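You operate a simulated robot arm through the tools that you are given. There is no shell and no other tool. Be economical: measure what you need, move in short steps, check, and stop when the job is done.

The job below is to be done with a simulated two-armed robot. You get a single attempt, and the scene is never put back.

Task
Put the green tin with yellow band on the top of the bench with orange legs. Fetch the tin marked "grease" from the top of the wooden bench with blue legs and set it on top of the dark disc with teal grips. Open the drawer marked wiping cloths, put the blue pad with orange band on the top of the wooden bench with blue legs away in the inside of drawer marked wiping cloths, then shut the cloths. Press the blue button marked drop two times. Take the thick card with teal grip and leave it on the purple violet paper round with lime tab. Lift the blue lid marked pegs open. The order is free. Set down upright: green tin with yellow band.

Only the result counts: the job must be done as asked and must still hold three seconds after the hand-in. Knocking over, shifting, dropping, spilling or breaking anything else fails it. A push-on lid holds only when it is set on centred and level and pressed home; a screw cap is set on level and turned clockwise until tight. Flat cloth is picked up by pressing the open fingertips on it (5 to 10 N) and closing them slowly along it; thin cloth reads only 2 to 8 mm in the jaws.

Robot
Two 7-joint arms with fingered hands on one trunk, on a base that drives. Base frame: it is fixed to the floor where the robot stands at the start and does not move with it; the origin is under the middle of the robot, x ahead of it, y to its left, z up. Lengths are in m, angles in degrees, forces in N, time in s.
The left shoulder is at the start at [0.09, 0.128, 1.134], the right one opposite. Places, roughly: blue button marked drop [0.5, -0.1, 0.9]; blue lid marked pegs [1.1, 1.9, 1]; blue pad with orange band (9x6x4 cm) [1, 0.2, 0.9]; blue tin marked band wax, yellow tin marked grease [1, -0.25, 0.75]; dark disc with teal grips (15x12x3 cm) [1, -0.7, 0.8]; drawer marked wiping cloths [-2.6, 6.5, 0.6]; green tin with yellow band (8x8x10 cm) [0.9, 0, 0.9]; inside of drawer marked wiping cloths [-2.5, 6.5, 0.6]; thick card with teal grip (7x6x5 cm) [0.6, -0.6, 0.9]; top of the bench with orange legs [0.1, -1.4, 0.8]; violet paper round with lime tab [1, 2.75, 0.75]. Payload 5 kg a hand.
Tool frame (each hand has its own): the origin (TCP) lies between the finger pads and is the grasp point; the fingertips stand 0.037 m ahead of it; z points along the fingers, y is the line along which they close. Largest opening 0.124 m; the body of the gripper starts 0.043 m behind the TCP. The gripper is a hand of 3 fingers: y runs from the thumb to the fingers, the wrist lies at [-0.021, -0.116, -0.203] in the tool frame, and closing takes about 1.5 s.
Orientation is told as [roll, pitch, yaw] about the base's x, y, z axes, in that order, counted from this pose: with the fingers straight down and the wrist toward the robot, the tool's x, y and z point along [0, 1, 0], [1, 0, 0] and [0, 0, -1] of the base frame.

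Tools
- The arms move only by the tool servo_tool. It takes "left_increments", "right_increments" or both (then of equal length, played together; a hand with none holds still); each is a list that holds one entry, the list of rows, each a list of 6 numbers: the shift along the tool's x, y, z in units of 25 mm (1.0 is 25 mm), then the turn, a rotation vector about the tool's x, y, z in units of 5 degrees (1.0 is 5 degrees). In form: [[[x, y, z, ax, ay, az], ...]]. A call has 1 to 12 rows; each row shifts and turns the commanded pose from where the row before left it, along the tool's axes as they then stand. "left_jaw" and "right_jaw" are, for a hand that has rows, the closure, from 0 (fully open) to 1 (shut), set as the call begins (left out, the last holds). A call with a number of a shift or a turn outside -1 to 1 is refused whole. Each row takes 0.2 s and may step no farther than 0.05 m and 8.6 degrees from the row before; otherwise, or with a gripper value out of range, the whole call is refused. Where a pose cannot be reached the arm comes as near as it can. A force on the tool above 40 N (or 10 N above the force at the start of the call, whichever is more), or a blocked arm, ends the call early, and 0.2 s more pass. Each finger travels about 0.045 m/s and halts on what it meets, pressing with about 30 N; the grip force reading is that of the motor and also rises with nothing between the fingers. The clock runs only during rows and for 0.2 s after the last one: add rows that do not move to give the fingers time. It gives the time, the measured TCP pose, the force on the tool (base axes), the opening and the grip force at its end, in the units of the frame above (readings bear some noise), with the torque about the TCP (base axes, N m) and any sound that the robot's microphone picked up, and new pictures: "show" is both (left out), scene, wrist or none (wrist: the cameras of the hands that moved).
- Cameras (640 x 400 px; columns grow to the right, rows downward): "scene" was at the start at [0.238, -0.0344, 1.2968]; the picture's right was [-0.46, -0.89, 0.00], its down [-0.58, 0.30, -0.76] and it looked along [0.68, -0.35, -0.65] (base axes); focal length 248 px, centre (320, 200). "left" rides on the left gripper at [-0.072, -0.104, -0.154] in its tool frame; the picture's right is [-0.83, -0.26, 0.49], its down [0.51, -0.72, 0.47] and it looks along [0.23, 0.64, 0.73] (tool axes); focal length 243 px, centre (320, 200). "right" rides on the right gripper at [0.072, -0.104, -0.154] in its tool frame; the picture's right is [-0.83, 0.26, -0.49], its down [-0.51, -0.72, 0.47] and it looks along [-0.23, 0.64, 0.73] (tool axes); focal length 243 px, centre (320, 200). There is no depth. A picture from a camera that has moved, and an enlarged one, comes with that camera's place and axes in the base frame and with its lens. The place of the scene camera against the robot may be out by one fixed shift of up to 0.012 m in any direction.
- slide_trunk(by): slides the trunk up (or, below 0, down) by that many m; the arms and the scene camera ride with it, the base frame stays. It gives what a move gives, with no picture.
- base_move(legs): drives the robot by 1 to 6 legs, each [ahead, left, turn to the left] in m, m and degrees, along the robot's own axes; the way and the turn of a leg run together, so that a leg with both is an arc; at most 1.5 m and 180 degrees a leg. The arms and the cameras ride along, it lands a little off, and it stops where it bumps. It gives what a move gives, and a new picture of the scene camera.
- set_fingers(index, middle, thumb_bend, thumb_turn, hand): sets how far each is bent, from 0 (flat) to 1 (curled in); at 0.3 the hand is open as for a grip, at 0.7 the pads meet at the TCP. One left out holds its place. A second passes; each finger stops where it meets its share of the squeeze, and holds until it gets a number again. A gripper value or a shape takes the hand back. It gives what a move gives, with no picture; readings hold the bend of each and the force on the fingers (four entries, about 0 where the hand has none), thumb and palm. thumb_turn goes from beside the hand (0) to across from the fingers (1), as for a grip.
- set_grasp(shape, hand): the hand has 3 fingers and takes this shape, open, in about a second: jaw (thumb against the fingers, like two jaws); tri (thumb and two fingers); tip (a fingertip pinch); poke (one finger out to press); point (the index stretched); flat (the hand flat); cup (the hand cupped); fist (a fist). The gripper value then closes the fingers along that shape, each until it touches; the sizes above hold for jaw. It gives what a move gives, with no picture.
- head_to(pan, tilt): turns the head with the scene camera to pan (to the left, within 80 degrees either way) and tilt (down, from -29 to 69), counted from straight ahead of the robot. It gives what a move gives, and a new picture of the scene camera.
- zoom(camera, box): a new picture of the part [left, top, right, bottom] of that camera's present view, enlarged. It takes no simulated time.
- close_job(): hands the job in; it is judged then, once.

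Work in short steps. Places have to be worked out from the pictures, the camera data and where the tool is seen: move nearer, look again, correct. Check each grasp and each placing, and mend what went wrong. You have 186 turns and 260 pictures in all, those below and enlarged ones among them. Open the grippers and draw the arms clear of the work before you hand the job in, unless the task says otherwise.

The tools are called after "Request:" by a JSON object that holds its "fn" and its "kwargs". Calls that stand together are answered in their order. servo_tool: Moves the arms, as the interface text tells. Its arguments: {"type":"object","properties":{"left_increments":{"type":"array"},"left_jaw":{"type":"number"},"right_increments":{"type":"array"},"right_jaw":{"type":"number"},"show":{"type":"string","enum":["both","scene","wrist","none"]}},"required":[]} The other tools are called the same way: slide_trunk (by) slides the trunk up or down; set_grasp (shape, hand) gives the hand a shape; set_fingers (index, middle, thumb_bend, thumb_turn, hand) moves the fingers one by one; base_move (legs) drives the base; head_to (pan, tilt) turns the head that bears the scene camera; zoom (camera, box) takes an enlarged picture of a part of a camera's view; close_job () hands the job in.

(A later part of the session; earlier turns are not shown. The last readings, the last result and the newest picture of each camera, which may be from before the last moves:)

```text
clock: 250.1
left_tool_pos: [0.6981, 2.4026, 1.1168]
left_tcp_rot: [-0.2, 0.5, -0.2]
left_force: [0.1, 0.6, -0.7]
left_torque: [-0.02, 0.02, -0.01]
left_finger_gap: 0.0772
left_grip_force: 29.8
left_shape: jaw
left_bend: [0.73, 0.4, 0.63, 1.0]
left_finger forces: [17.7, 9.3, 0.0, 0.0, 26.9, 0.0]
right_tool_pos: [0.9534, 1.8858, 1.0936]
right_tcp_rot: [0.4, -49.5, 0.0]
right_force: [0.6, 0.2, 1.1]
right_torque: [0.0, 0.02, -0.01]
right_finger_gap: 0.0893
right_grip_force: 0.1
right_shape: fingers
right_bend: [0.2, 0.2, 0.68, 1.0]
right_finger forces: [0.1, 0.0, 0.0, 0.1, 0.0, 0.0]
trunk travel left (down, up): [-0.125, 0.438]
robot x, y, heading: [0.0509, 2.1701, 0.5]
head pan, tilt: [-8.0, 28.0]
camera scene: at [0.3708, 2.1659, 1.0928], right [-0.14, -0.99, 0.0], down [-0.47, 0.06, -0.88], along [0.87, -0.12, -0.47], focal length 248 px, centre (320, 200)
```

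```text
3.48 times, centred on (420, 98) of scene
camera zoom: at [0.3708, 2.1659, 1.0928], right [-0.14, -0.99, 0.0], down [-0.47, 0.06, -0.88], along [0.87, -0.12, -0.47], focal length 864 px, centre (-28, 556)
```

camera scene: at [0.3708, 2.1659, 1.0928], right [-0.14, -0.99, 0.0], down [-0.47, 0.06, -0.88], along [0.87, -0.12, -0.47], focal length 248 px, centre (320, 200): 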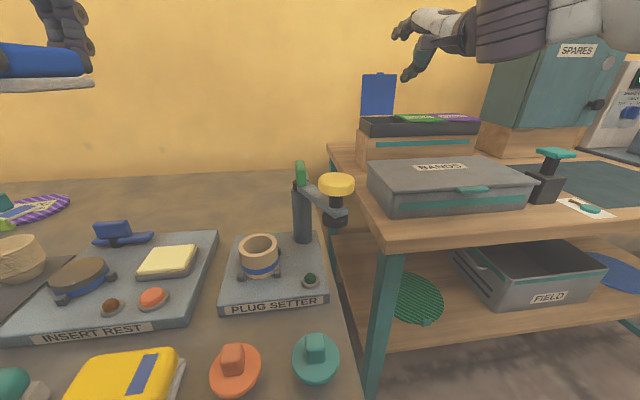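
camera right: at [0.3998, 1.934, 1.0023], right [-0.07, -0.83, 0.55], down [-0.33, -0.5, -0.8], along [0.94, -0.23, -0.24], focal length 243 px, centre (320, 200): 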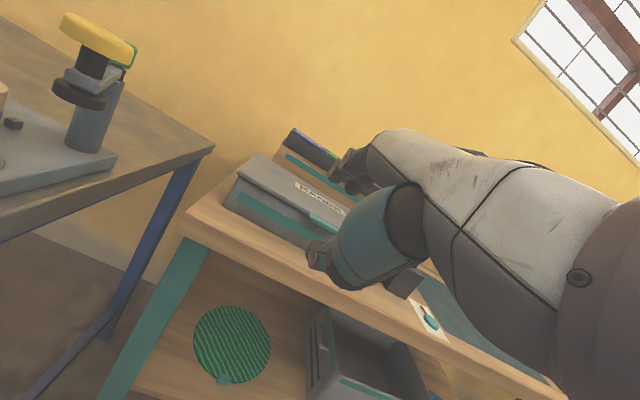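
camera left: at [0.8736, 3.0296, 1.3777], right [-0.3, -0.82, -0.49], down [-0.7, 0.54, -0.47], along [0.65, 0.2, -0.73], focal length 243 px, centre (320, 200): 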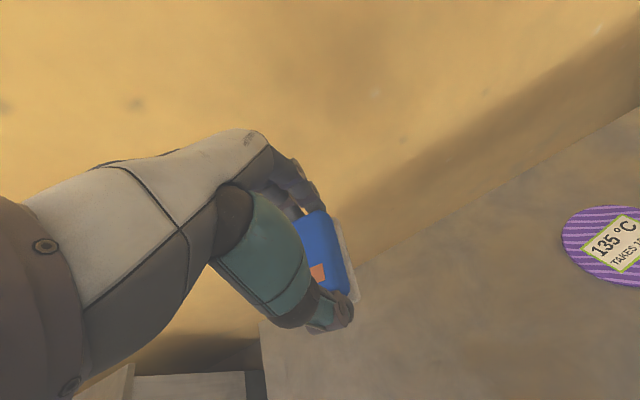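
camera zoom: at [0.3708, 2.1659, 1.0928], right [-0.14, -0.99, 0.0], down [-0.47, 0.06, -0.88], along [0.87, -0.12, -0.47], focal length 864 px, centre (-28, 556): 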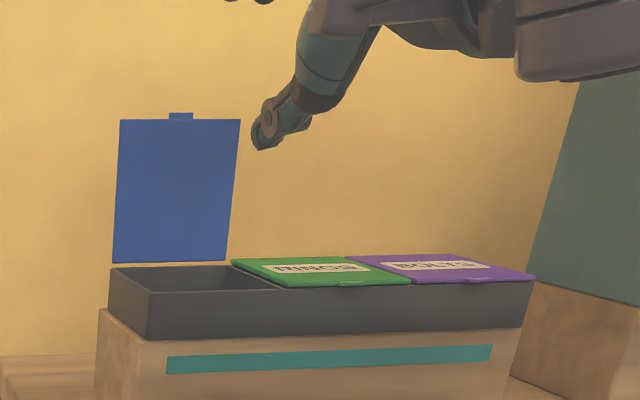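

The PEGS lid stays open. Back off, turn left to face along +y and drive toward the drawer's region; then restore the right hand's posture.

Request:
{"fn": "base_move", "kwargs": {"legs": [[-0.45, 0, 0], [0, 0, 90], [1.3, 0, 0]]}}

Request:
{"fn": "servo_tool", "kwargs": {"right_increments": [[[0, 0, 0, 1, 0, 0], [0, 0, 0, 1, 0, 0], [0, 0, 0, 1, 0, 0], [0, 0, 0, 1, 0, 0], [0, 0, 0, 1, 0, 0], [0, 0, 0, 1, 0, 0], [0, 0, 0, 1, 0, 0], [0, 0, 0, 1, 0, 0], [0, 0, 0, 1, 0, 0], [0, 0, 0, 0.9, 0, 0], [0, 0, 0, 0, 0, 0]]], "right_jaw": 0, "show": "none"}}

Request:
{"fn": "head_to", "kwargs": {"pan": 30, "tilt": 8}}

```text
clock: 262.7
left_tool_pos: [-0.5481, 4.118, 1.1163]
left_tcp_rot: [-0.2, 0.6, 87.4]
left_force: [0.6, -0.5, -1.5]
left_torque: [0.03, -0.04, 0.0]
left_finger_gap: 0.0768
left_grip_force: 30.0
left_shape: jaw
left_bend: [0.73, 0.4, 0.63, 1.0]
left_finger forces: [17.6, 9.1, 0.1, 0.0, 26.7, 0.1]
right_tool_pos: [-0.0204, 4.3524, 1.0939]
right_tcp_rot: [0.4, -49.5, 87.4]
right_force: [0.1, -1.1, -0.5]
right_torque: [0.0, 0.01, -0.01]
right_finger_gap: 0.0892
right_grip_force: 0.0
right_shape: fingers
right_bend: [0.2, 0.2, 0.68, 1.0]
right_finger forces: [0.0, 0.1, 0.0, 0.0, 0.0, 0.1]
trunk travel left (down, up): [-0.125, 0.438]
robot x, y, heading: [-0.3487, 3.4602, 87.6]
head pan, tilt: [-8.0, 28.0]
camera scene: at [-0.3239, 3.788, 1.0931], right [0.98, -0.18, 0.0], down [-0.08, -0.46, -0.88], along [0.16, 0.87, -0.47], focal length 248 px, centre (320, 200)
```

scene: 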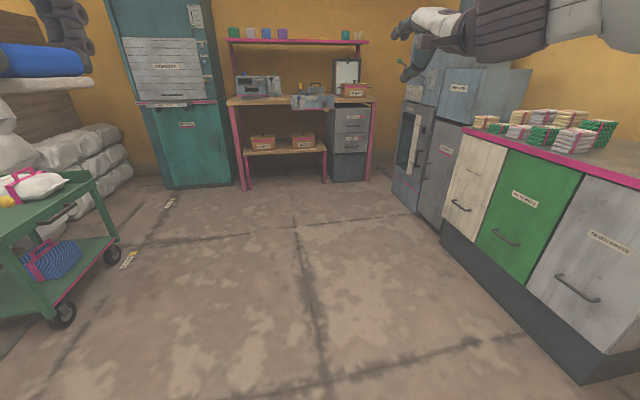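

```text
clock: 265.1
left_tool_pos: [-0.5484, 4.118, 1.1169]
left_tcp_rot: [-0.1, 0.5, 87.5]
left_force: [-0.6, 0.7, -0.3]
left_torque: [0.03, 0.0, 0.0]
left_finger_gap: 0.0769
left_grip_force: 30.1
left_shape: jaw
left_bend: [0.73, 0.4, 0.63, 1.0]
left_finger forces: [17.6, 9.1, 0.0, 0.0, 26.7, 0.1]
right_tool_pos: [-0.0196, 4.3524, 1.094]
right_tcp_rot: [0.3, 0.0, 87.8]
right_force: [0.5, -0.1, 0.4]
right_torque: [0.02, -0.02, -0.02]
right_finger_gap: 0.1238
right_grip_force: 0.1
right_shape: jaw
right_bend: [0.3, 0.3, 0.3, 0.98]
right_finger forces: [0.0, 0.0, 0.0, 0.0, 0.0, 0.1]
trunk travel left (down, up): [-0.125, 0.438]
robot x, y, heading: [-0.3465, 3.4614, 87.6]
head pan, tilt: [-8.0, 28.0]
```

```text
clock: 266.1
left_tool_pos: [-0.5485, 4.118, 1.118]
left_tcp_rot: [-0.2, 0.5, 87.4]
left_force: [0.5, 1.0, -0.9]
left_torque: [-0.01, -0.02, -0.03]
left_finger_gap: 0.0769
left_grip_force: 30.4
left_shape: jaw
left_bend: [0.73, 0.4, 0.63, 1.0]
left_finger forces: [17.7, 9.1, 0.0, 0.0, 26.7, 0.0]
right_tool_pos: [-0.0206, 4.3523, 1.0942]
right_tcp_rot: [0.4, 0.1, 87.7]
right_force: [-0.5, 1.1, -0.1]
right_torque: [0.01, -0.01, 0.02]
right_finger_gap: 0.1238
right_grip_force: 0.1
right_shape: jaw
right_bend: [0.3, 0.3, 0.3, 0.98]
right_finger forces: [0.0, 0.1, 0.0, 0.1, 0.0, 0.0]
trunk travel left (down, up): [-0.125, 0.438]
robot x, y, heading: [-0.3461, 3.463, 87.8]
head pan, tilt: [30.0, 8.0]
camera scene: at [-0.3832, 3.7804, 1.1254], right [0.89, 0.46, 0.0], down [0.06, -0.12, -0.99], along [-0.46, 0.88, -0.14], focal length 248 px, centre (320, 200)
```

scene: 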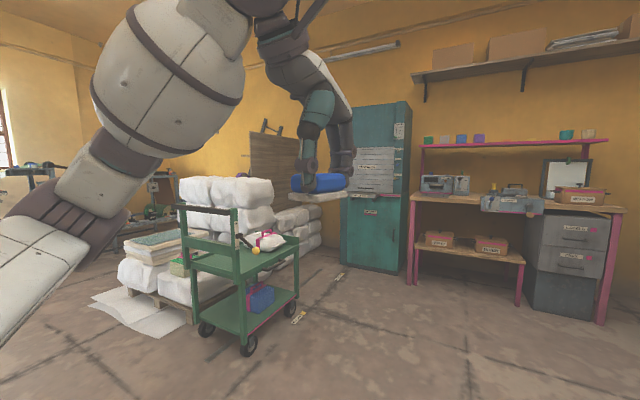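

Request:
{"fn": "zoom", "kwargs": {"camera": "scene", "box": [170, 110, 420, 270]}}

```text
2.50 times, centred on (295, 190) of scene
camera zoom: at [-0.3832, 3.7804, 1.1254], right [0.89, 0.46, 0.0], down [0.06, -0.12, -0.99], along [-0.46, 0.88, -0.14], focal length 621 px, centre (382, 225)
```

zoom: 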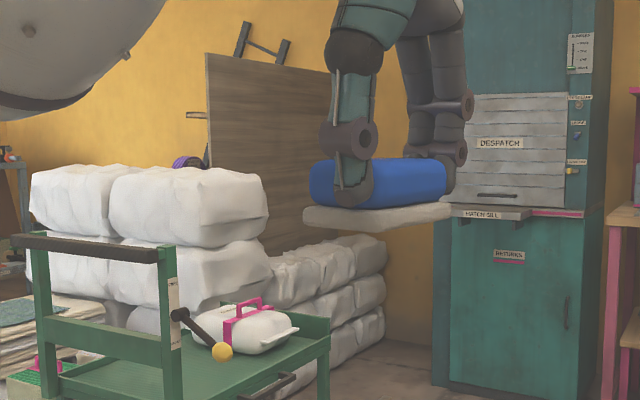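

The drawer isn't visible from here (bags and cart in the way). Turn left in place to see the west side.

Request:
{"fn": "base_move", "kwargs": {"legs": [[0, 0, 60]]}}

Request:
{"fn": "head_to", "kwargs": {"pan": -10, "tilt": 8}}

```text
clock: 269.1
left_tool_pos: [-1.0162, 3.6188, 1.1181]
left_tcp_rot: [-0.1, 0.6, 147.1]
left_force: [0.2, 0.2, -1.0]
left_torque: [0.02, -0.05, 0.02]
left_finger_gap: 0.0765
left_grip_force: 29.6
left_shape: jaw
left_bend: [0.73, 0.4, 0.63, 1.0]
left_finger forces: [17.6, 9.0, 0.0, 0.0, 26.5, 0.0]
right_tool_pos: [-0.9524, 4.1921, 1.0948]
right_tcp_rot: [0.3, 0.0, 147.6]
right_force: [-0.6, 0.1, 0.6]
right_torque: [-0.01, 0.01, 0.07]
right_finger_gap: 0.1239
right_grip_force: 0.1
right_shape: jaw
right_bend: [0.3, 0.3, 0.3, 0.98]
right_finger forces: [0.0, 0.0, 0.0, 0.0, 0.0, 0.1]
trunk travel left (down, up): [-0.125, 0.438]
robot x, y, heading: [-0.3499, 3.4566, 147.1]
head pan, tilt: [30.0, 8.0]
camera scene: at [-0.6382, 3.5957, 1.1254], right [0.05, 1.0, 0.0], down [0.14, -0.01, -0.99], along [-0.99, 0.04, -0.14], focal length 248 px, centre (320, 200)
```

scene: 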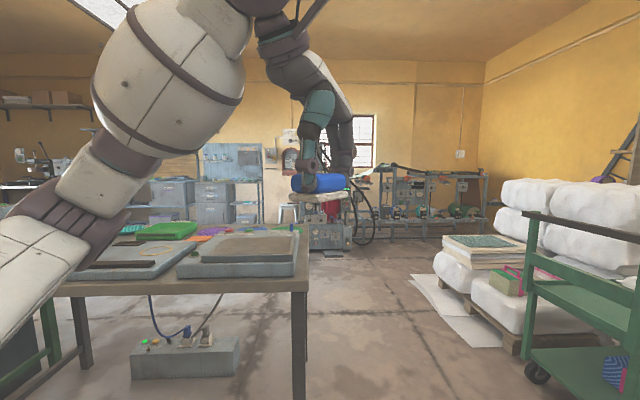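

```text
clock: 270.2
left_tool_pos: [-1.0157, 3.619, 1.1163]
left_tcp_rot: [-0.1, 0.6, 147.2]
left_force: [-0.4, -0.3, -0.9]
left_torque: [-0.01, 0.01, 0.03]
left_finger_gap: 0.0768
left_grip_force: 30.8
left_shape: jaw
left_bend: [0.73, 0.4, 0.63, 1.0]
left_finger forces: [17.5, 8.9, 0.1, 0.0, 26.6, 0.1]
right_tool_pos: [-0.9525, 4.1916, 1.0953]
right_tcp_rot: [0.3, 0.0, 147.7]
right_force: [-0.2, -0.2, -0.2]
right_torque: [-0.02, 0.01, 0.0]
right_finger_gap: 0.1238
right_grip_force: 0.1
right_shape: jaw
right_bend: [0.3, 0.3, 0.3, 0.98]
right_finger forces: [0.1, 0.1, 0.0, 0.1, 0.0, 0.0]
trunk travel left (down, up): [-0.125, 0.438]
robot x, y, heading: [-0.3479, 3.4603, 147.5]
head pan, tilt: [-10.0, 8.0]
camera scene: at [-0.6138, 3.6541, 1.1254], right [0.68, 0.74, 0.0], down [0.1, -0.09, -0.99], along [-0.73, 0.67, -0.14], focal length 248 px, centre (320, 200)
```

scene: 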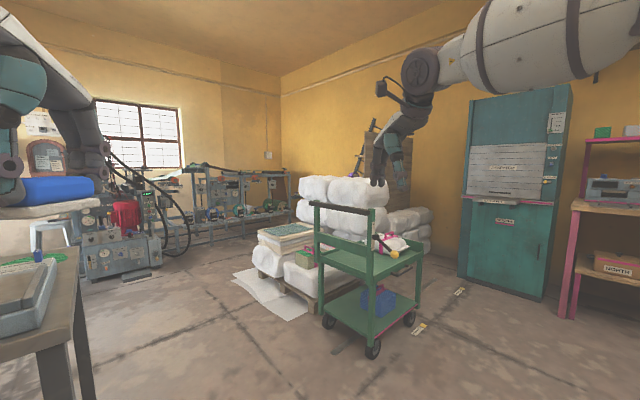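

The unit at (-2.6,6.5) lies behind the bag stack; I'll go around on the west side: face west, move along y≈4.1, then turn to face north.

Request:
{"fn": "base_move", "kwargs": {"legs": [[0, 0, 33], [0, -0.62, 0], [1.4, 0, 0], [1.3, 0, 0]]}}

```text
clock: 290.5
left_tool_pos: [-3.7074, 3.6848, 1.1181]
left_tcp_rot: [0.2, 0.4, -176.0]
left_force: [-0.7, 0.1, -0.1]
left_torque: [-0.01, 0.0, 0.01]
left_finger_gap: 0.0765
left_grip_force: 29.7
left_shape: jaw
left_bend: [0.73, 0.4, 0.63, 1.0]
left_finger forces: [17.5, 8.9, 0.0, 0.0, 26.4, 0.0]
right_tool_pos: [-4.0014, 4.183, 1.0954]
right_tcp_rot: [0.4, -0.1, -175.7]
right_force: [9.1, 22.4, 1.7]
right_torque: [0.6, -0.17, -1.23]
right_finger_gap: 0.1224
right_grip_force: 0.0
right_shape: jaw
right_bend: [0.38, 0.3, 0.3, 0.98]
right_finger forces: [23.2, 0.1, 0.0, 0.1, 0.0, 0.0]
trunk travel left (down, up): [-0.125, 0.438]
robot x, y, heading: [-3.084, 3.9602, -175.7]
head pan, tilt: [-10.0, 8.0]
camera scene: at [-3.4048, 3.9571, 1.1258], right [0.1, 0.99, 0.0], down [0.14, -0.02, -0.99], along [-0.99, 0.1, -0.14], focal length 248 px, centre (320, 200)
```

scene: 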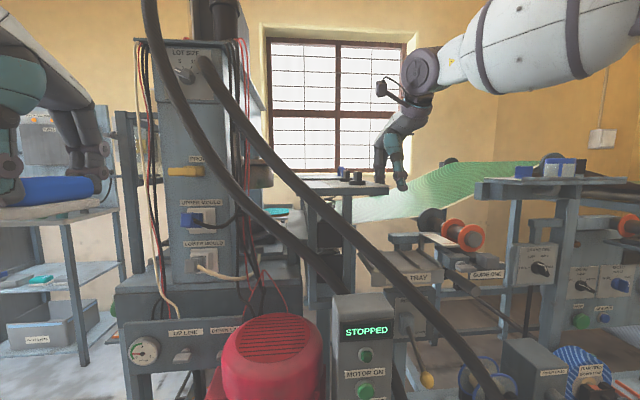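

The right finger has touched the machine ahead. Back straight off at once.

Request:
{"fn": "base_move", "kwargs": {"legs": [[-0.5, 0, 0]]}}

```text
clock: 293.4
left_tool_pos: [-3.2158, 3.7184, 1.117]
left_tcp_rot: [-0.2, 0.5, -175.8]
left_force: [0.3, -0.6, -0.2]
left_torque: [-0.02, 0.0, 0.01]
left_finger_gap: 0.0765
left_grip_force: 30.2
left_shape: jaw
left_bend: [0.73, 0.4, 0.63, 1.0]
left_finger forces: [17.5, 9.0, 0.0, 0.0, 26.6, 0.0]
right_tool_pos: [-3.5097, 4.2156, 1.0949]
right_tcp_rot: [0.3, 0.0, -175.5]
right_force: [-0.2, 0.0, 0.3]
right_torque: [0.02, -0.01, -0.01]
right_finger_gap: 0.1236
right_grip_force: 0.1
right_shape: jaw
right_bend: [0.3, 0.3, 0.3, 0.98]
right_finger forces: [0.0, 0.0, 0.1, 0.0, 0.0, 0.0]
trunk travel left (down, up): [-0.125, 0.438]
robot x, y, heading: [-2.5882, 3.996, -175.7]
head pan, tilt: [-10.0, 8.0]
camera scene: at [-2.9129, 3.9913, 1.1253], right [0.1, 1.0, 0.0], down [0.14, -0.01, -0.99], along [-0.99, 0.1, -0.14], focal length 248 px, centre (320, 200)
```

scene: 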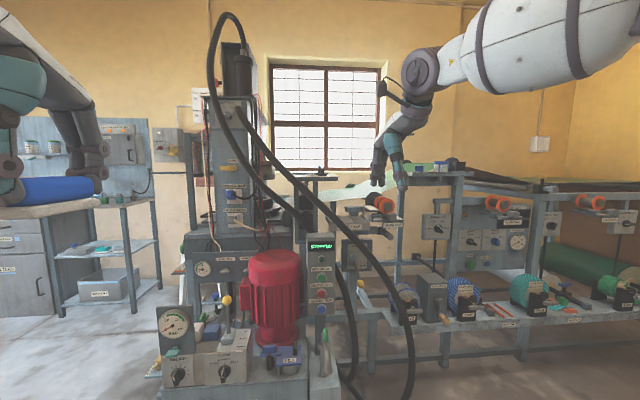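

No visible damage. Look north with the head before moving.

Request:
{"fn": "head_to", "kwargs": {"pan": -78, "tilt": 10}}

```text
clock: 294.8
left_tool_pos: [-3.2154, 3.718, 1.1182]
left_tcp_rot: [-0.1, 0.6, -175.7]
left_force: [0.0, 0.1, -0.5]
left_torque: [0.05, 0.0, 0.0]
left_finger_gap: 0.0763
left_grip_force: 30.4
left_shape: jaw
left_bend: [0.73, 0.4, 0.63, 1.0]
left_finger forces: [17.5, 9.0, 0.0, 0.0, 26.4, 0.0]
right_tool_pos: [-3.5097, 4.2151, 1.0944]
right_tcp_rot: [0.3, 0.1, -175.6]
right_force: [0.8, -0.4, -0.2]
right_torque: [0.02, -0.01, -0.03]
right_finger_gap: 0.1238
right_grip_force: 0.0
right_shape: jaw
right_bend: [0.3, 0.3, 0.3, 0.98]
right_finger forces: [0.0, 0.1, 0.0, 0.1, 0.1, 0.0]
trunk travel left (down, up): [-0.125, 0.438]
robot x, y, heading: [-2.5903, 3.9933, -175.6]
head pan, tilt: [-78.0, 10.0]
camera scene: at [-2.8469, 4.0714, 1.1222], right [0.96, 0.28, 0.0], down [0.05, -0.17, -0.98], along [-0.28, 0.94, -0.17], focal length 248 px, centre (320, 200)
```

scene: 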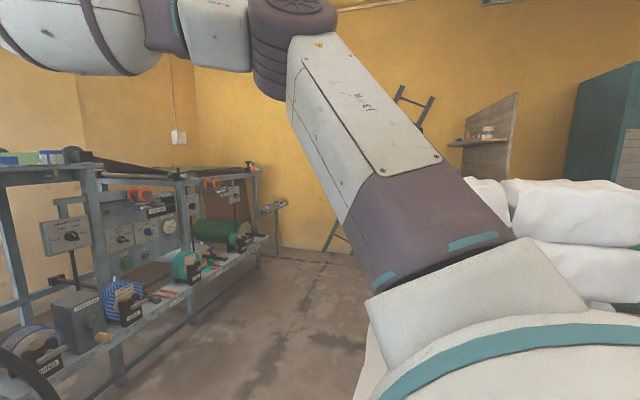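

The drawer's interior is toward +x, so its front faces west; I'll approach from the aisle at x≈-3.5, facing east. Raise the trunk, turn right 184°, and back into the aisle.

Request:
{"fn": "slide_trunk", "kwargs": {"by": 0.2}}

Request:
{"fn": "base_move", "kwargs": {"legs": [[0, 0, -92], [0, 0, -92], [-0.95, 0, 0]]}}

```text
clock: 297.0
left_tool_pos: [-3.2153, 3.7183, 1.3165]
left_tcp_rot: [0.0, 0.7, -175.7]
left_force: [0.2, -0.2, -1.1]
left_torque: [-0.01, -0.01, 0.0]
left_finger_gap: 0.0764
left_grip_force: 30.2
left_shape: jaw
left_bend: [0.73, 0.4, 0.63, 1.0]
left_finger forces: [17.5, 9.1, 0.0, 0.1, 26.5, 0.0]
right_tool_pos: [-3.5092, 4.2148, 1.2935]
right_tcp_rot: [0.3, 0.0, -175.4]
right_force: [0.0, 0.6, 0.4]
right_torque: [-0.03, -0.02, -0.01]
right_finger_gap: 0.1236
right_grip_force: 0.0
right_shape: jaw
right_bend: [0.3, 0.3, 0.3, 0.98]
right_finger forces: [0.1, 0.1, 0.1, 0.0, 0.1, 0.0]
trunk travel left (down, up): [-0.325, 0.238]
robot x, y, heading: [-2.5878, 3.9959, -175.5]
head pan, tilt: [-78.0, 10.0]
```

```text
clock: 309.0
left_tool_pos: [-2.784, 4.218, 1.32]
left_tcp_rot: [0.0, 0.4, -1.3]
left_force: [-1.5, -0.1, 0.4]
left_torque: [-0.04, -0.1, -0.01]
left_finger_gap: 0.0754
left_grip_force: 30.3
left_shape: jaw
left_bend: [0.73, 0.4, 0.64, 1.0]
left_finger forces: [17.3, 8.8, 0.0, 0.1, 26.3, 0.0]
right_tool_pos: [-2.5377, 3.6938, 1.2967]
right_tcp_rot: [0.2, -0.1, -0.9]
right_force: [-0.5, 0.1, 0.9]
right_torque: [0.01, -0.1, 0.01]
right_finger_gap: 0.124
right_grip_force: 0.0
right_shape: jaw
right_bend: [0.3, 0.3, 0.3, 0.98]
right_finger forces: [0.1, 0.0, 0.0, 0.1, 0.0, 0.0]
trunk travel left (down, up): [-0.325, 0.238]
robot x, y, heading: [-3.4258, 4.0085, -1.2]
head pan, tilt: [-78.0, 10.0]
stopped in leg 3: the robot was blocked; the commanded pose is now the measured one
camera scene: at [-3.2545, 3.9114, 1.3462], right [-0.98, -0.19, 0.0], down [-0.03, 0.17, -0.98], along [0.19, -0.97, -0.17], focal length 248 px, centre (320, 200)
```

scene: 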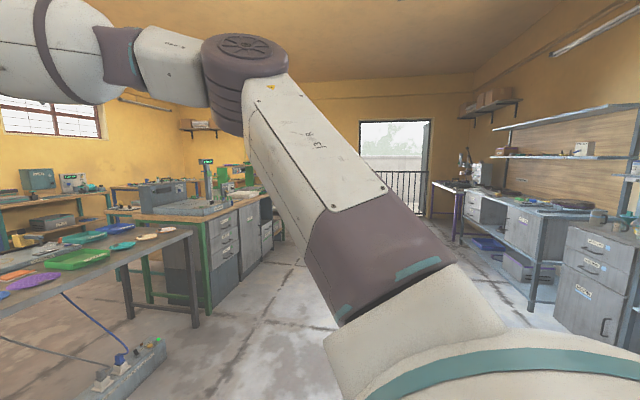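

Backed into the machine's base lightly; move 8 cm forward, then strafe north along the aisle.

Request:
{"fn": "base_move", "kwargs": {"legs": [[0.08, 0, 0], [0, 1.3, 0]]}}

Request:
{"fn": "head_to", "kwargs": {"pan": 35, "tilt": 30}}

```text
clock: 321.4
left_tool_pos: [-2.6623, 5.5183, 1.3168]
left_tcp_rot: [0.0, 0.6, -2.2]
left_force: [-0.1, -0.1, -0.1]
left_torque: [0.01, 0.03, 0.02]
left_finger_gap: 0.0759
left_grip_force: 30.2
left_shape: jaw
left_bend: [0.73, 0.4, 0.64, 1.0]
left_finger forces: [17.3, 8.8, 0.0, 0.1, 26.1, 0.0]
right_tool_pos: [-2.4229, 4.9921, 1.2914]
right_tcp_rot: [0.3, 0.2, -1.8]
right_force: [0.0, -0.4, -0.7]
right_torque: [0.0, 0.03, 0.0]
right_finger_gap: 0.1239
right_grip_force: 0.1
right_shape: jaw
right_bend: [0.3, 0.3, 0.3, 0.98]
right_finger forces: [0.0, 0.0, 0.1, 0.0, 0.1, 0.0]
trunk travel left (down, up): [-0.325, 0.238]
robot x, y, heading: [-3.3173, 5.3128, -2.0]
head pan, tilt: [-78.0, 10.0]
camera scene: at [-3.1377, 5.2194, 1.3451], right [-0.98, -0.18, 0.0], down [-0.03, 0.17, -0.98], along [0.17, -0.97, -0.17], focal length 248 px, centre (320, 200)
```

scene: 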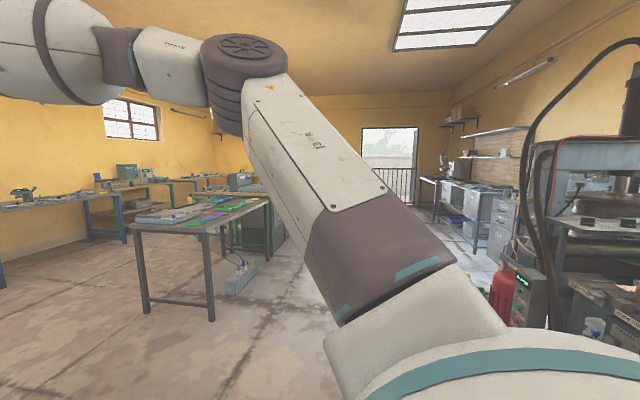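

```text
clock: 323.3
left_tool_pos: [-2.6627, 5.5186, 1.3165]
left_tcp_rot: [0.0, 0.8, -2.1]
left_force: [-0.3, 0.1, -0.8]
left_torque: [0.01, -0.01, 0.01]
left_finger_gap: 0.0757
left_grip_force: 30.3
left_shape: jaw
left_bend: [0.73, 0.4, 0.64, 1.0]
left_finger forces: [17.3, 8.8, 0.0, 0.1, 26.2, 0.0]
right_tool_pos: [-2.4239, 4.991, 1.2901]
right_tcp_rot: [0.3, 0.2, -1.7]
right_force: [0.1, -0.2, -0.2]
right_torque: [-0.01, -0.03, 0.01]
right_finger_gap: 0.1239
right_grip_force: 0.0
right_shape: jaw
right_bend: [0.3, 0.3, 0.3, 0.98]
right_finger forces: [0.0, 0.1, 0.0, 0.0, 0.0, 0.0]
trunk travel left (down, up): [-0.325, 0.238]
robot x, y, heading: [-3.3162, 5.3112, -1.7]
head pan, tilt: [35.0, 30.0]
camera scene: at [-3.0783, 5.3605, 1.3128], right [0.55, -0.84, 0.0], down [-0.42, -0.27, -0.87], along [0.73, 0.47, -0.5], focal length 248 px, centre (320, 200)
```

scene: 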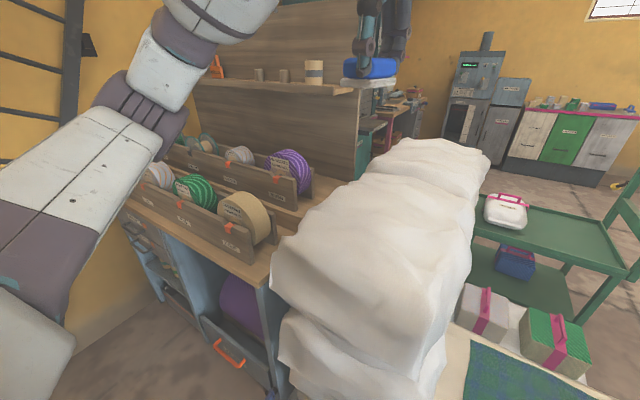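

Now the unit with reels and drawers is visible. Zoom in for the labels.

Request:
{"fn": "zoom", "kwargs": {"camera": "scene", "box": [90, 180, 310, 400]}}

```text
1.82 times, centred on (200, 290) of scene
camera zoom: at [-3.0783, 5.3605, 1.3128], right [0.55, -0.84, 0.0], down [-0.42, -0.27, -0.87], along [0.73, 0.47, -0.5], focal length 452 px, centre (538, 36)
```

zoom: 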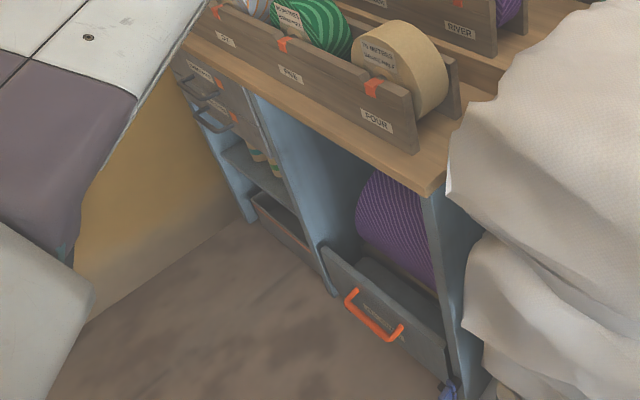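

Drawers with handles are under the counter at its north end. Move there (slightly back, then north).

Request:
{"fn": "base_move", "kwargs": {"legs": [[-0.12, 0, 2], [0, 0.62, 0]]}}

Request:
{"fn": "head_to", "kwargs": {"pan": 22, "tilt": 45}}

```text
clock: 330.1
left_tool_pos: [-2.7996, 6.1788, 1.3166]
left_tcp_rot: [-0.1, 0.8, 0.9]
left_force: [-0.5, 0.8, -0.9]
left_torque: [-0.02, 0.01, -0.01]
left_finger_gap: 0.0757
left_grip_force: 30.1
left_shape: jaw
left_bend: [0.73, 0.4, 0.64, 1.0]
left_finger forces: [17.3, 8.8, 0.0, 0.0, 26.1, 0.0]
right_tool_pos: [-2.5354, 5.6648, 1.2907]
right_tcp_rot: [0.4, 0.2, 1.2]
right_force: [0.7, 0.0, -0.1]
right_torque: [0.0, -0.05, 0.01]
right_finger_gap: 0.1239
right_grip_force: 0.1
right_shape: jaw
right_bend: [0.3, 0.3, 0.3, 0.98]
right_finger forces: [0.0, 0.0, 0.0, 0.1, 0.0, 0.0]
trunk travel left (down, up): [-0.325, 0.238]
robot x, y, heading: [-3.446, 5.9382, 1.4]
head pan, tilt: [35.0, 30.0]
camera scene: at [-3.208, 5.9989, 1.3128], right [0.59, -0.81, 0.0], down [-0.4, -0.29, -0.87], along [0.7, 0.51, -0.5], focal length 248 px, centre (320, 200)
```

scene: 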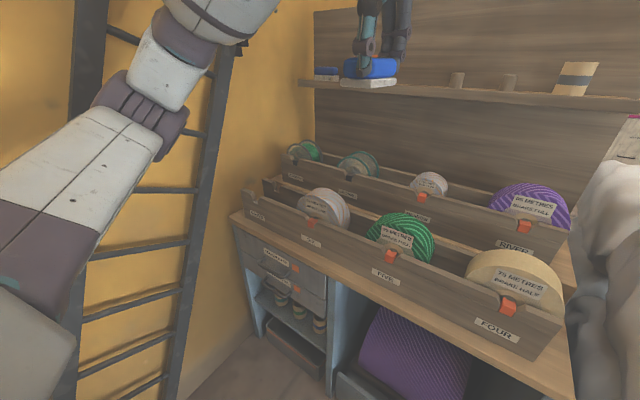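

```text
clock: 330.8
left_tool_pos: [-2.8014, 6.1797, 1.3163]
left_tcp_rot: [0.0, 0.6, 0.8]
left_force: [0.4, -1.4, -1.5]
left_torque: [-0.02, 0.03, -0.02]
left_finger_gap: 0.0757
left_grip_force: 29.9
left_shape: jaw
left_bend: [0.73, 0.4, 0.64, 1.0]
left_finger forces: [17.3, 8.8, 0.1, 0.1, 26.2, 0.1]
right_tool_pos: [-2.5364, 5.665, 1.2919]
right_tcp_rot: [0.3, 0.2, 1.2]
right_force: [-0.2, 0.0, -0.5]
right_torque: [-0.01, 0.01, 0.03]
right_finger_gap: 0.124
right_grip_force: 0.0
right_shape: jaw
right_bend: [0.3, 0.3, 0.3, 0.98]
right_finger forces: [0.0, 0.0, 0.1, 0.0, 0.0, 0.0]
trunk travel left (down, up): [-0.325, 0.238]
robot x, y, heading: [-3.4447, 5.9358, 1.2]
head pan, tilt: [22.0, 45.0]
camera scene: at [-3.2063, 5.9779, 1.2903], right [0.39, -0.92, 0.0], down [-0.65, -0.28, -0.71], along [0.65, 0.28, -0.71], focal length 248 px, centre (320, 200)
```

scene: 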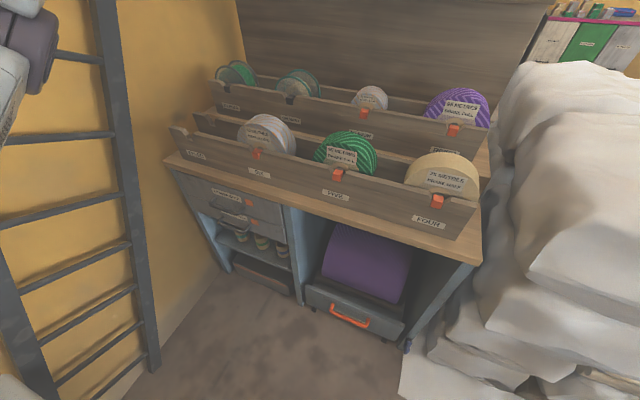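

Request:
{"fn": "zoom", "kwargs": {"camera": "scene", "box": [160, 150, 340, 300]}}

```text
2.67 times, centred on (250, 225) of scene
camera zoom: at [-3.2063, 5.9779, 1.2903], right [0.39, -0.92, 0.0], down [-0.65, -0.28, -0.71], along [0.65, 0.28, -0.71], focal length 663 px, centre (507, 133)
```

zoom: 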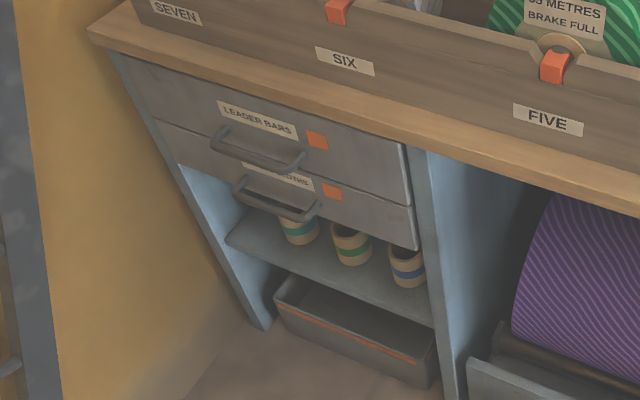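

Lower drawer (under LEADER BARS) is the cloths drawer; its handle ≈(-2.78,6.52,0.55). The ladder is close on the left, so I'll tuck the left hand inward, then turn ~35° left so the right hand faces the drawer.

Request:
{"fn": "servo_tool", "kwargs": {"left_increments": [[[-0.8, 0, 0, 0, 0, 0], [-0.8, 0, 0, 0, 0, 0], [-0.8, 0, 0, 0, 0, 0], [-0.8, 0, 0, 0, 0, 0], [-0.8, 0, 0, 0, 0, 0], [0, 0, 0, 0, 0, 0]]], "show": "none"}}

Request:
{"fn": "base_move", "kwargs": {"legs": [[0, 0, 34], [0.06, 0, 0]]}}

Request:
{"fn": "head_to", "kwargs": {"pan": 0, "tilt": 50}}

```text
clock: 332.2
left_tool_pos: [-2.8001, 6.0794, 1.3145]
left_tcp_rot: [0.0, 0.7, 0.9]
left_force: [-0.2, -0.8, -1.2]
left_torque: [-0.02, 0.05, 0.01]
left_finger_gap: 0.0755
left_grip_force: 30.5
left_shape: jaw
left_bend: [0.73, 0.4, 0.64, 1.0]
left_finger forces: [17.3, 8.8, 0.0, 0.0, 26.1, 0.0]
right_tool_pos: [-2.5348, 5.6652, 1.2918]
right_tcp_rot: [0.3, 0.2, 1.2]
right_force: [0.0, 0.5, 0.4]
right_torque: [-0.04, 0.02, 0.01]
right_finger_gap: 0.1239
right_grip_force: 0.1
right_shape: jaw
right_bend: [0.3, 0.3, 0.3, 0.98]
right_finger forces: [0.1, 0.0, 0.0, 0.0, 0.1, 0.0]
trunk travel left (down, up): [-0.325, 0.238]
robot x, y, heading: [-3.4446, 5.9364, 1.3]
head pan, tilt: [22.0, 45.0]
```

```text
clock: 334.9
left_tool_pos: [-2.9531, 6.4522, 1.3206]
left_tcp_rot: [0.0, 0.3, 35.8]
left_force: [-1.0, -1.0, -0.5]
left_torque: [0.05, -0.03, 0.03]
left_finger_gap: 0.0755
left_grip_force: 29.8
left_shape: jaw
left_bend: [0.73, 0.4, 0.64, 1.0]
left_finger forces: [17.2, 8.6, 0.1, 0.1, 26.0, 0.1]
right_tool_pos: [-2.5007, 6.2643, 1.2981]
right_tcp_rot: [0.4, -0.1, 36.1]
right_force: [-0.3, -0.7, 0.7]
right_torque: [0.03, -0.07, -0.01]
right_finger_gap: 0.1237
right_grip_force: 0.0
right_shape: jaw
right_bend: [0.3, 0.3, 0.3, 0.98]
right_finger forces: [0.0, 0.0, 0.1, 0.0, 0.1, 0.0]
trunk travel left (down, up): [-0.325, 0.238]
robot x, y, heading: [-3.3925, 5.9732, 36.2]
head pan, tilt: [22.0, 45.0]
camera scene: at [-3.2264, 6.1396, 1.2917], right [0.85, -0.53, 0.0], down [-0.37, -0.6, -0.71], along [0.38, 0.6, -0.7], focal length 248 px, centre (320, 200)
```

scene: 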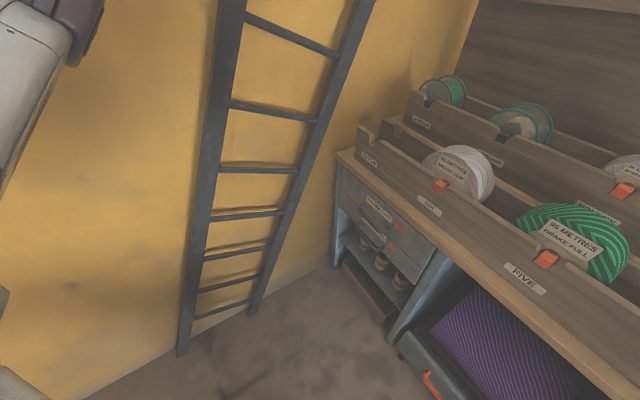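

```text
clock: 335.7
left_tool_pos: [-2.9464, 6.4573, 1.3151]
left_tcp_rot: [0.0, 0.7, 35.8]
left_force: [-0.9, -0.1, 0.2]
left_torque: [-0.02, 0.02, 0.01]
left_finger_gap: 0.0755
left_grip_force: 30.0
left_shape: jaw
left_bend: [0.73, 0.4, 0.64, 1.0]
left_finger forces: [17.3, 8.7, 0.0, 0.1, 25.9, 0.0]
right_tool_pos: [-2.4927, 6.2693, 1.2905]
right_tcp_rot: [0.3, 0.2, 36.0]
right_force: [0.5, 0.1, -0.2]
right_torque: [0.0, 0.05, 0.01]
right_finger_gap: 0.1241
right_grip_force: 0.0
right_shape: jaw
right_bend: [0.3, 0.3, 0.3, 0.98]
right_finger forces: [0.0, 0.0, 0.0, 0.0, 0.0, 0.0]
trunk travel left (down, up): [-0.325, 0.238]
robot x, y, heading: [-3.3932, 5.971, 36.0]
head pan, tilt: [0.0, 50.0]
camera scene: at [-3.2009, 6.1207, 1.2829], right [0.59, -0.81, 0.0], down [-0.62, -0.45, -0.64], along [0.52, 0.38, -0.77], focal length 248 px, centre (320, 200)
```

scene: 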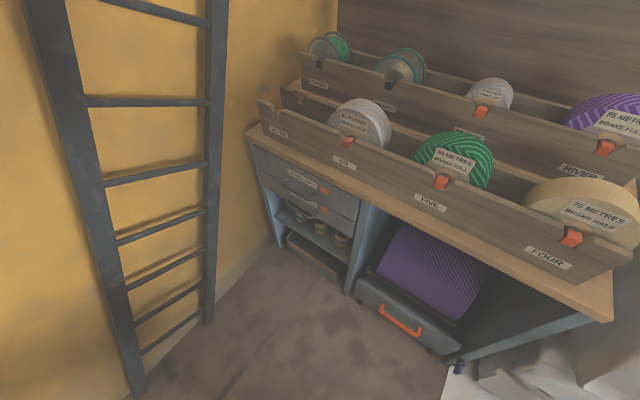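

Request:
{"fn": "zoom", "kwargs": {"camera": "scene", "box": [230, 130, 390, 270]}}

```text
2.86 times, centred on (310, 200) of scene
camera zoom: at [-3.2009, 6.1207, 1.2829], right [0.59, -0.81, 0.0], down [-0.62, -0.45, -0.64], along [0.52, 0.38, -0.77], focal length 710 px, centre (349, 200)
```

zoom: 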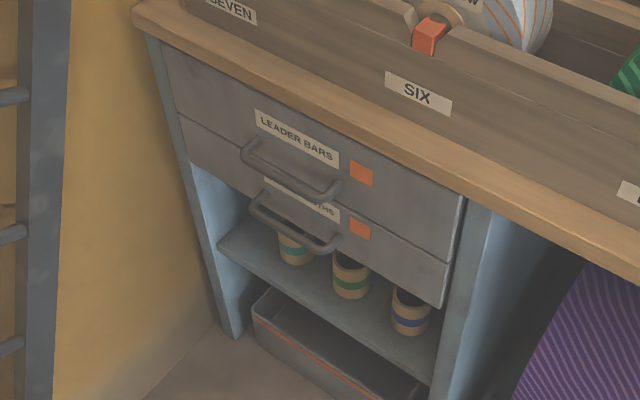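

Lower handle bar centre ≈(-2.778,6.523,0.535). Retract the right hand toward the body, then lower the trunk.

Request:
{"fn": "servo_tool", "kwargs": {"right_increments": [[[0.2, -1, 0, 0, 0, 0], [0.2, -1, 0, 0, 0, 0], [0.2, -1, 0, 0, 0, 0], [0.3, -1, 0, 0, 0, 0], [0.3, -1, 0, 0, 0, 0], [0.4, -1, 0, 0, 0, 0], [0.4, -1, 0, 0, 0, 0], [0.4, -1, 0, 0, 0, 0], [0.4, -1, 0, 0, 0, 0], [0.4, -1, 0, 0, 0, 0], [0.4, -1, 0, 0, 0, 0], [0, 0, 0, 0, 0, 0]]], "show": "none"}}

Request:
{"fn": "slide_trunk", "kwargs": {"by": -0.32}}

Request:
{"fn": "servo_tool", "kwargs": {"right_increments": [[[0, 0, 0, -1, 0, 0], [0, 0, 0, -1, 0, 0], [0, 0, 0, -1, 0, 0], [0, 0, 0, -1, 0, 0], [0, 0, 0, -1, 0, 0], [0, 0, 0, -1, 0, 0], [0, 0, 0, -1, 0, 0], [0, 0, 0, -1, 0, 0], [0, 0, 0, -1, 0, 0], [0, 0, 0, -1, 0, 0], [0, 0, 0, 0, 0, 0]]], "show": "none"}}

```text
clock: 338.3
left_tool_pos: [-2.9477, 6.4564, 1.3139]
left_tcp_rot: [0.0, 0.7, 35.8]
left_force: [0.2, -0.2, -0.1]
left_torque: [0.02, 0.0, 0.01]
left_finger_gap: 0.0754
left_grip_force: 29.7
left_shape: jaw
left_bend: [0.73, 0.4, 0.64, 1.0]
left_finger forces: [17.3, 8.7, 0.0, 0.1, 26.1, 0.0]
right_tool_pos: [-2.7688, 6.1786, 1.2921]
right_tcp_rot: [0.3, 0.2, 36.0]
right_force: [-0.2, 0.3, -0.9]
right_torque: [0.01, 0.0, 0.01]
right_finger_gap: 0.1239
right_grip_force: 0.0
right_shape: jaw
right_bend: [0.3, 0.3, 0.3, 0.98]
right_finger forces: [0.1, 0.1, 0.0, 0.1, 0.0, 0.0]
trunk travel left (down, up): [-0.325, 0.238]
robot x, y, heading: [-3.3941, 5.973, 35.9]
head pan, tilt: [0.0, 50.0]
```

```text
clock: 341.5
left_tool_pos: [-2.9482, 6.4556, 0.9946]
left_tcp_rot: [0.1, 0.6, 35.8]
left_force: [0.4, 0.9, -0.3]
left_torque: [0.02, 0.0, 0.0]
left_finger_gap: 0.0756
left_grip_force: 30.1
left_shape: jaw
left_bend: [0.73, 0.4, 0.64, 1.0]
left_finger forces: [17.4, 8.6, 0.1, 0.0, 26.0, 0.0]
right_tool_pos: [-2.7689, 6.1789, 0.9736]
right_tcp_rot: [0.3, 0.0, 36.1]
right_force: [-0.5, 0.6, 0.3]
right_torque: [-0.02, 0.01, 0.01]
right_finger_gap: 0.1239
right_grip_force: 0.0
right_shape: jaw
right_bend: [0.3, 0.3, 0.3, 0.98]
right_finger forces: [0.0, 0.1, 0.0, 0.0, 0.0, 0.0]
trunk travel left (down, up): [-0.005, 0.558]
robot x, y, heading: [-3.3987, 5.9761, 36.2]
head pan, tilt: [0.0, 50.0]
```

```text
clock: 343.9
left_tool_pos: [-2.9479, 6.4568, 0.9969]
left_tcp_rot: [0.0, 0.7, 35.8]
left_force: [0.2, 0.4, -0.4]
left_torque: [0.01, 0.01, 0.0]
left_finger_gap: 0.0754
left_grip_force: 29.6
left_shape: jaw
left_bend: [0.73, 0.4, 0.64, 1.0]
left_finger forces: [17.3, 8.7, 0.1, 0.0, 26.0, 0.0]
right_tool_pos: [-2.7374, 6.1996, 1.0106]
right_tcp_rot: [0.5, -49.9, 35.8]
right_force: [-0.2, 0.2, 0.3]
right_torque: [0.0, 0.04, 0.0]
right_finger_gap: 0.1241
right_grip_force: 0.1
right_shape: jaw
right_bend: [0.3, 0.3, 0.3, 0.98]
right_finger forces: [0.0, 0.0, 0.0, 0.1, 0.0, 0.0]
right hand out of reach, approached as far as the arm can: row 8, 9, 10
trunk travel left (down, up): [-0.005, 0.558]
robot x, y, heading: [-3.3938, 5.976, 36.0]
head pan, tilt: [0.0, 50.0]
```

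Pitch −50° holds at this height. Lower the hand with this pitch and see how far it goes.

Request:
{"fn": "servo_tool", "kwargs": {"right_increments": [[[0, -0.9, 0.2, 0, 0, 0], [0, -0.9, 0.2, 0, 0, 0], [0, -0.9, 0.3, 0, 0, 0], [0, -0.8, 0.6, 0, 0, 0], [0, -0.76, 0.65, 0, 0, 0], [0, -0.76, 0.65, 0, 0, 0], [0, -0.76, 0.65, 0, 0, 0], [0, -0.76, 0.65, 0, 0, 0], [0, -0.76, 0.65, 0, 0, 0], [0, -0.76, 0.65, 0, 0, 0], [0, -0.76, 0.65, 0, 0, 0], [0, -0.76, 0.65, 0, 0, 0]]], "show": "none"}}

```text
clock: 345.3
left_tool_pos: [-2.9473, 6.4571, 0.9962]
left_tcp_rot: [0.1, 0.7, 35.9]
left_force: [-0.9, 0.1, -0.8]
left_torque: [0.02, -0.01, -0.04]
left_finger_gap: 0.0756
left_grip_force: 29.7
left_shape: jaw
left_bend: [0.73, 0.4, 0.64, 1.0]
left_finger forces: [17.3, 8.7, 0.0, 0.0, 26.0, 0.1]
right_tool_pos: [-2.6976, 6.2245, 0.9529]
right_tcp_rot: [0.6, -50.8, 35.4]
right_force: [11.0, 4.1, 18.5]
right_torque: [-0.16, 0.16, 0.02]
right_finger_gap: 0.1197
right_grip_force: 0.1
right_shape: jaw
right_bend: [0.3, 0.3, 0.36, 1.0]
right_finger forces: [0.0, 0.0, 0.0, 0.0, 44.6, 0.0]
right hand out of reach, approached as far as the arm can: row 1, 2, 3, 4, 5, 6, 7
trunk travel left (down, up): [-0.005, 0.558]
robot x, y, heading: [-3.3931, 5.9718, 36.0]
head pan, tilt: [0.0, 50.0]
stopped in row 7 (right hand): the force on the tool passed its limit at 66 N (the readings are from after the stop); the commanded pose is now the measured one
```

The hand drifted forward and the thumb pressed on the reel rack's edge. Lift off at once and look.

Request:
{"fn": "servo_tool", "kwargs": {"right_increments": [[[0, 0.3, -0.5, 0, 0, 0], [0, 0.2, -0.7, 0, 0, 0], [0, 0, -0.8, 0, 0, 0], [0, 0, -0.8, 0, 0, 0], [0, 0, -0.8, 0, 0, 0], [0, 0, 0, 0, 0, 0]]], "show": "scene"}}

```text
clock: 346.7
left_tool_pos: [-2.9482, 6.4562, 0.995]
left_tcp_rot: [0.0, 0.7, 35.8]
left_force: [0.6, 0.5, -1.4]
left_torque: [0.01, 0.04, 0.05]
left_finger_gap: 0.0758
left_grip_force: 29.9
left_shape: jaw
left_bend: [0.73, 0.4, 0.64, 1.0]
left_finger forces: [17.3, 8.7, 0.0, 0.0, 26.1, 0.0]
right_tool_pos: [-2.7422, 6.1896, 1.0212]
right_tcp_rot: [0.5, -50.5, 35.7]
right_force: [-0.2, 0.3, -0.1]
right_torque: [0.02, 0.03, 0.0]
right_finger_gap: 0.1238
right_grip_force: 0.0
right_shape: jaw
right_bend: [0.3, 0.3, 0.3, 0.98]
right_finger forces: [0.0, 0.0, 0.0, 0.1, 0.0, 0.0]
right hand out of reach, approached as far as the arm can: row 4
trunk travel left (down, up): [-0.005, 0.558]
robot x, y, heading: [-3.3944, 5.9748, 36.2]
head pan, tilt: [0.0, 50.0]
camera scene: at [-3.1199, 6.1792, 0.9444], right [0.59, -0.81, 0.0], down [-0.62, -0.45, -0.64], along [0.52, 0.38, -0.77], focal length 248 px, centre (320, 200)
```

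scene: 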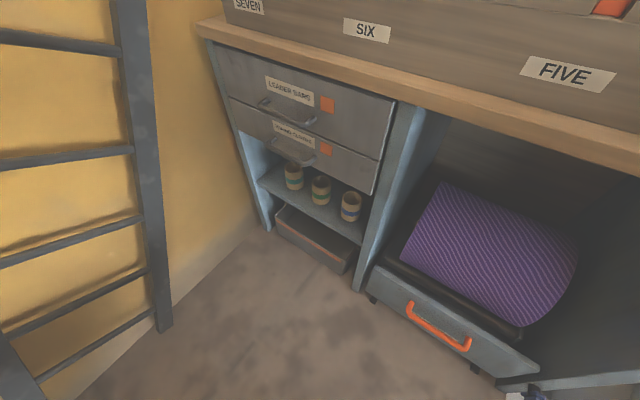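

Nothing moved visibly. New plan: hook the lower bar from above with the two open fingers at about −25…−30° pitch. First reduce pitch to −25° and retreat from the counter.

Request:
{"fn": "servo_tool", "kwargs": {"right_increments": [[[0, -0.9, -0.42, 0, 0, 0], [0, -0.9, -0.42, 0, 0, 0], [0, -0.9, -0.42, 1, 0, 0], [0, -0.9, -0.42, 1, 0, 0], [0, -0.9, -0.42, 1, 0, 0], [0, -0.9, -0.42, 1, 0, 0], [0, 0, 0, 1, 0, 0], [0, 0, 0, 0, 0, 0]]], "show": "none"}}

Request:
{"fn": "servo_tool", "kwargs": {"right_increments": [[[0, -0.42, 0.9, 0, 0, 0], [0, -0.42, 0.9, 0, 0, 0], [0, -0.42, 0.9, 0, 0, 0], [0, -0.42, 0.9, 0, 0, 0], [0, -0.42, 0.9, 0, 0, 0], [0, -0.42, 0.9, 0, 0, 0], [0, -0.42, 0.9, 0, 0, 0], [0, -0.42, 0.9, 0, 0, 0], [0, -0.42, 0.9, 0, 0, 0], [0, -0.42, 0.9, 0, 0, 0], [0, 0, 0, 0, 0, 0]]], "show": "scene"}}

```text
clock: 348.5
left_tool_pos: [-2.9486, 6.4562, 0.9952]
left_tcp_rot: [0.0, 0.7, 35.7]
left_force: [-0.4, -0.6, 0.1]
left_torque: [0.01, 0.0, 0.02]
left_finger_gap: 0.0756
left_grip_force: 30.3
left_shape: jaw
left_bend: [0.73, 0.4, 0.64, 1.0]
left_finger forces: [17.3, 8.7, 0.0, 0.0, 26.0, 0.0]
right_tool_pos: [-2.8245, 6.1254, 1.009]
right_tcp_rot: [0.4, -25.4, 35.9]
right_force: [-0.1, 0.9, 0.9]
right_torque: [0.02, -0.03, -0.03]
right_finger_gap: 0.124
right_grip_force: 0.0
right_shape: jaw
right_bend: [0.3, 0.3, 0.3, 0.98]
right_finger forces: [0.1, 0.0, 0.0, 0.0, 0.1, 0.0]
right hand out of reach, approached as far as the arm can: row 1, 2, 3
trunk travel left (down, up): [-0.005, 0.558]
robot x, y, heading: [-3.3963, 5.9742, 36.1]
head pan, tilt: [0.0, 50.0]
```

```text
clock: 350.9
left_tool_pos: [-2.9492, 6.456, 0.9964]
left_tcp_rot: [0.0, 0.5, 35.7]
left_force: [0.0, 0.3, -0.7]
left_torque: [-0.02, -0.01, 0.01]
left_finger_gap: 0.0758
left_grip_force: 30.0
left_shape: jaw
left_bend: [0.73, 0.4, 0.64, 1.0]
left_finger forces: [17.3, 8.7, 0.1, 0.0, 26.0, 0.0]
right_tool_pos: [-2.7314, 6.1821, 0.8732]
right_tcp_rot: [0.3, -25.6, 35.9]
right_force: [-3.4, 4.9, 23.1]
right_torque: [-0.28, -0.89, 0.13]
right_finger_gap: 0.1239
right_grip_force: 0.1
right_shape: jaw
right_bend: [0.3, 0.3, 0.3, 0.98]
right_finger forces: [0.0, 21.6, 0.1, 0.1, 0.1, 0.0]
right hand out of reach, approached as far as the arm can: row 2, 3, 4, 5, 6, 7, 8, 9, 10
trunk travel left (down, up): [-0.005, 0.558]
robot x, y, heading: [-3.3917, 5.9711, 35.9]
head pan, tilt: [0.0, 50.0]
camera scene: at [-3.1219, 6.179, 0.9451], right [0.59, -0.81, 0.0], down [-0.62, -0.45, -0.64], along [0.52, 0.38, -0.77], focal length 248 px, centre (320, 200)
```

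scene: 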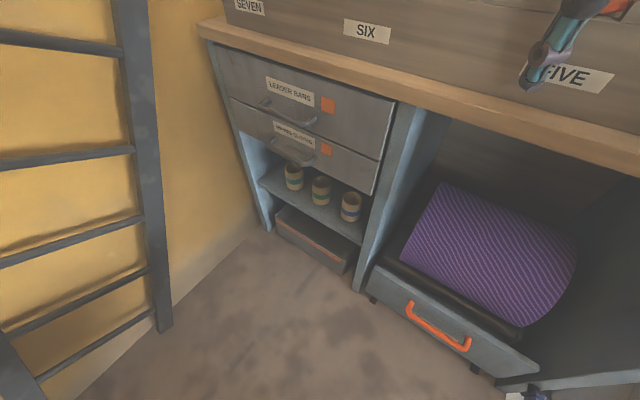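

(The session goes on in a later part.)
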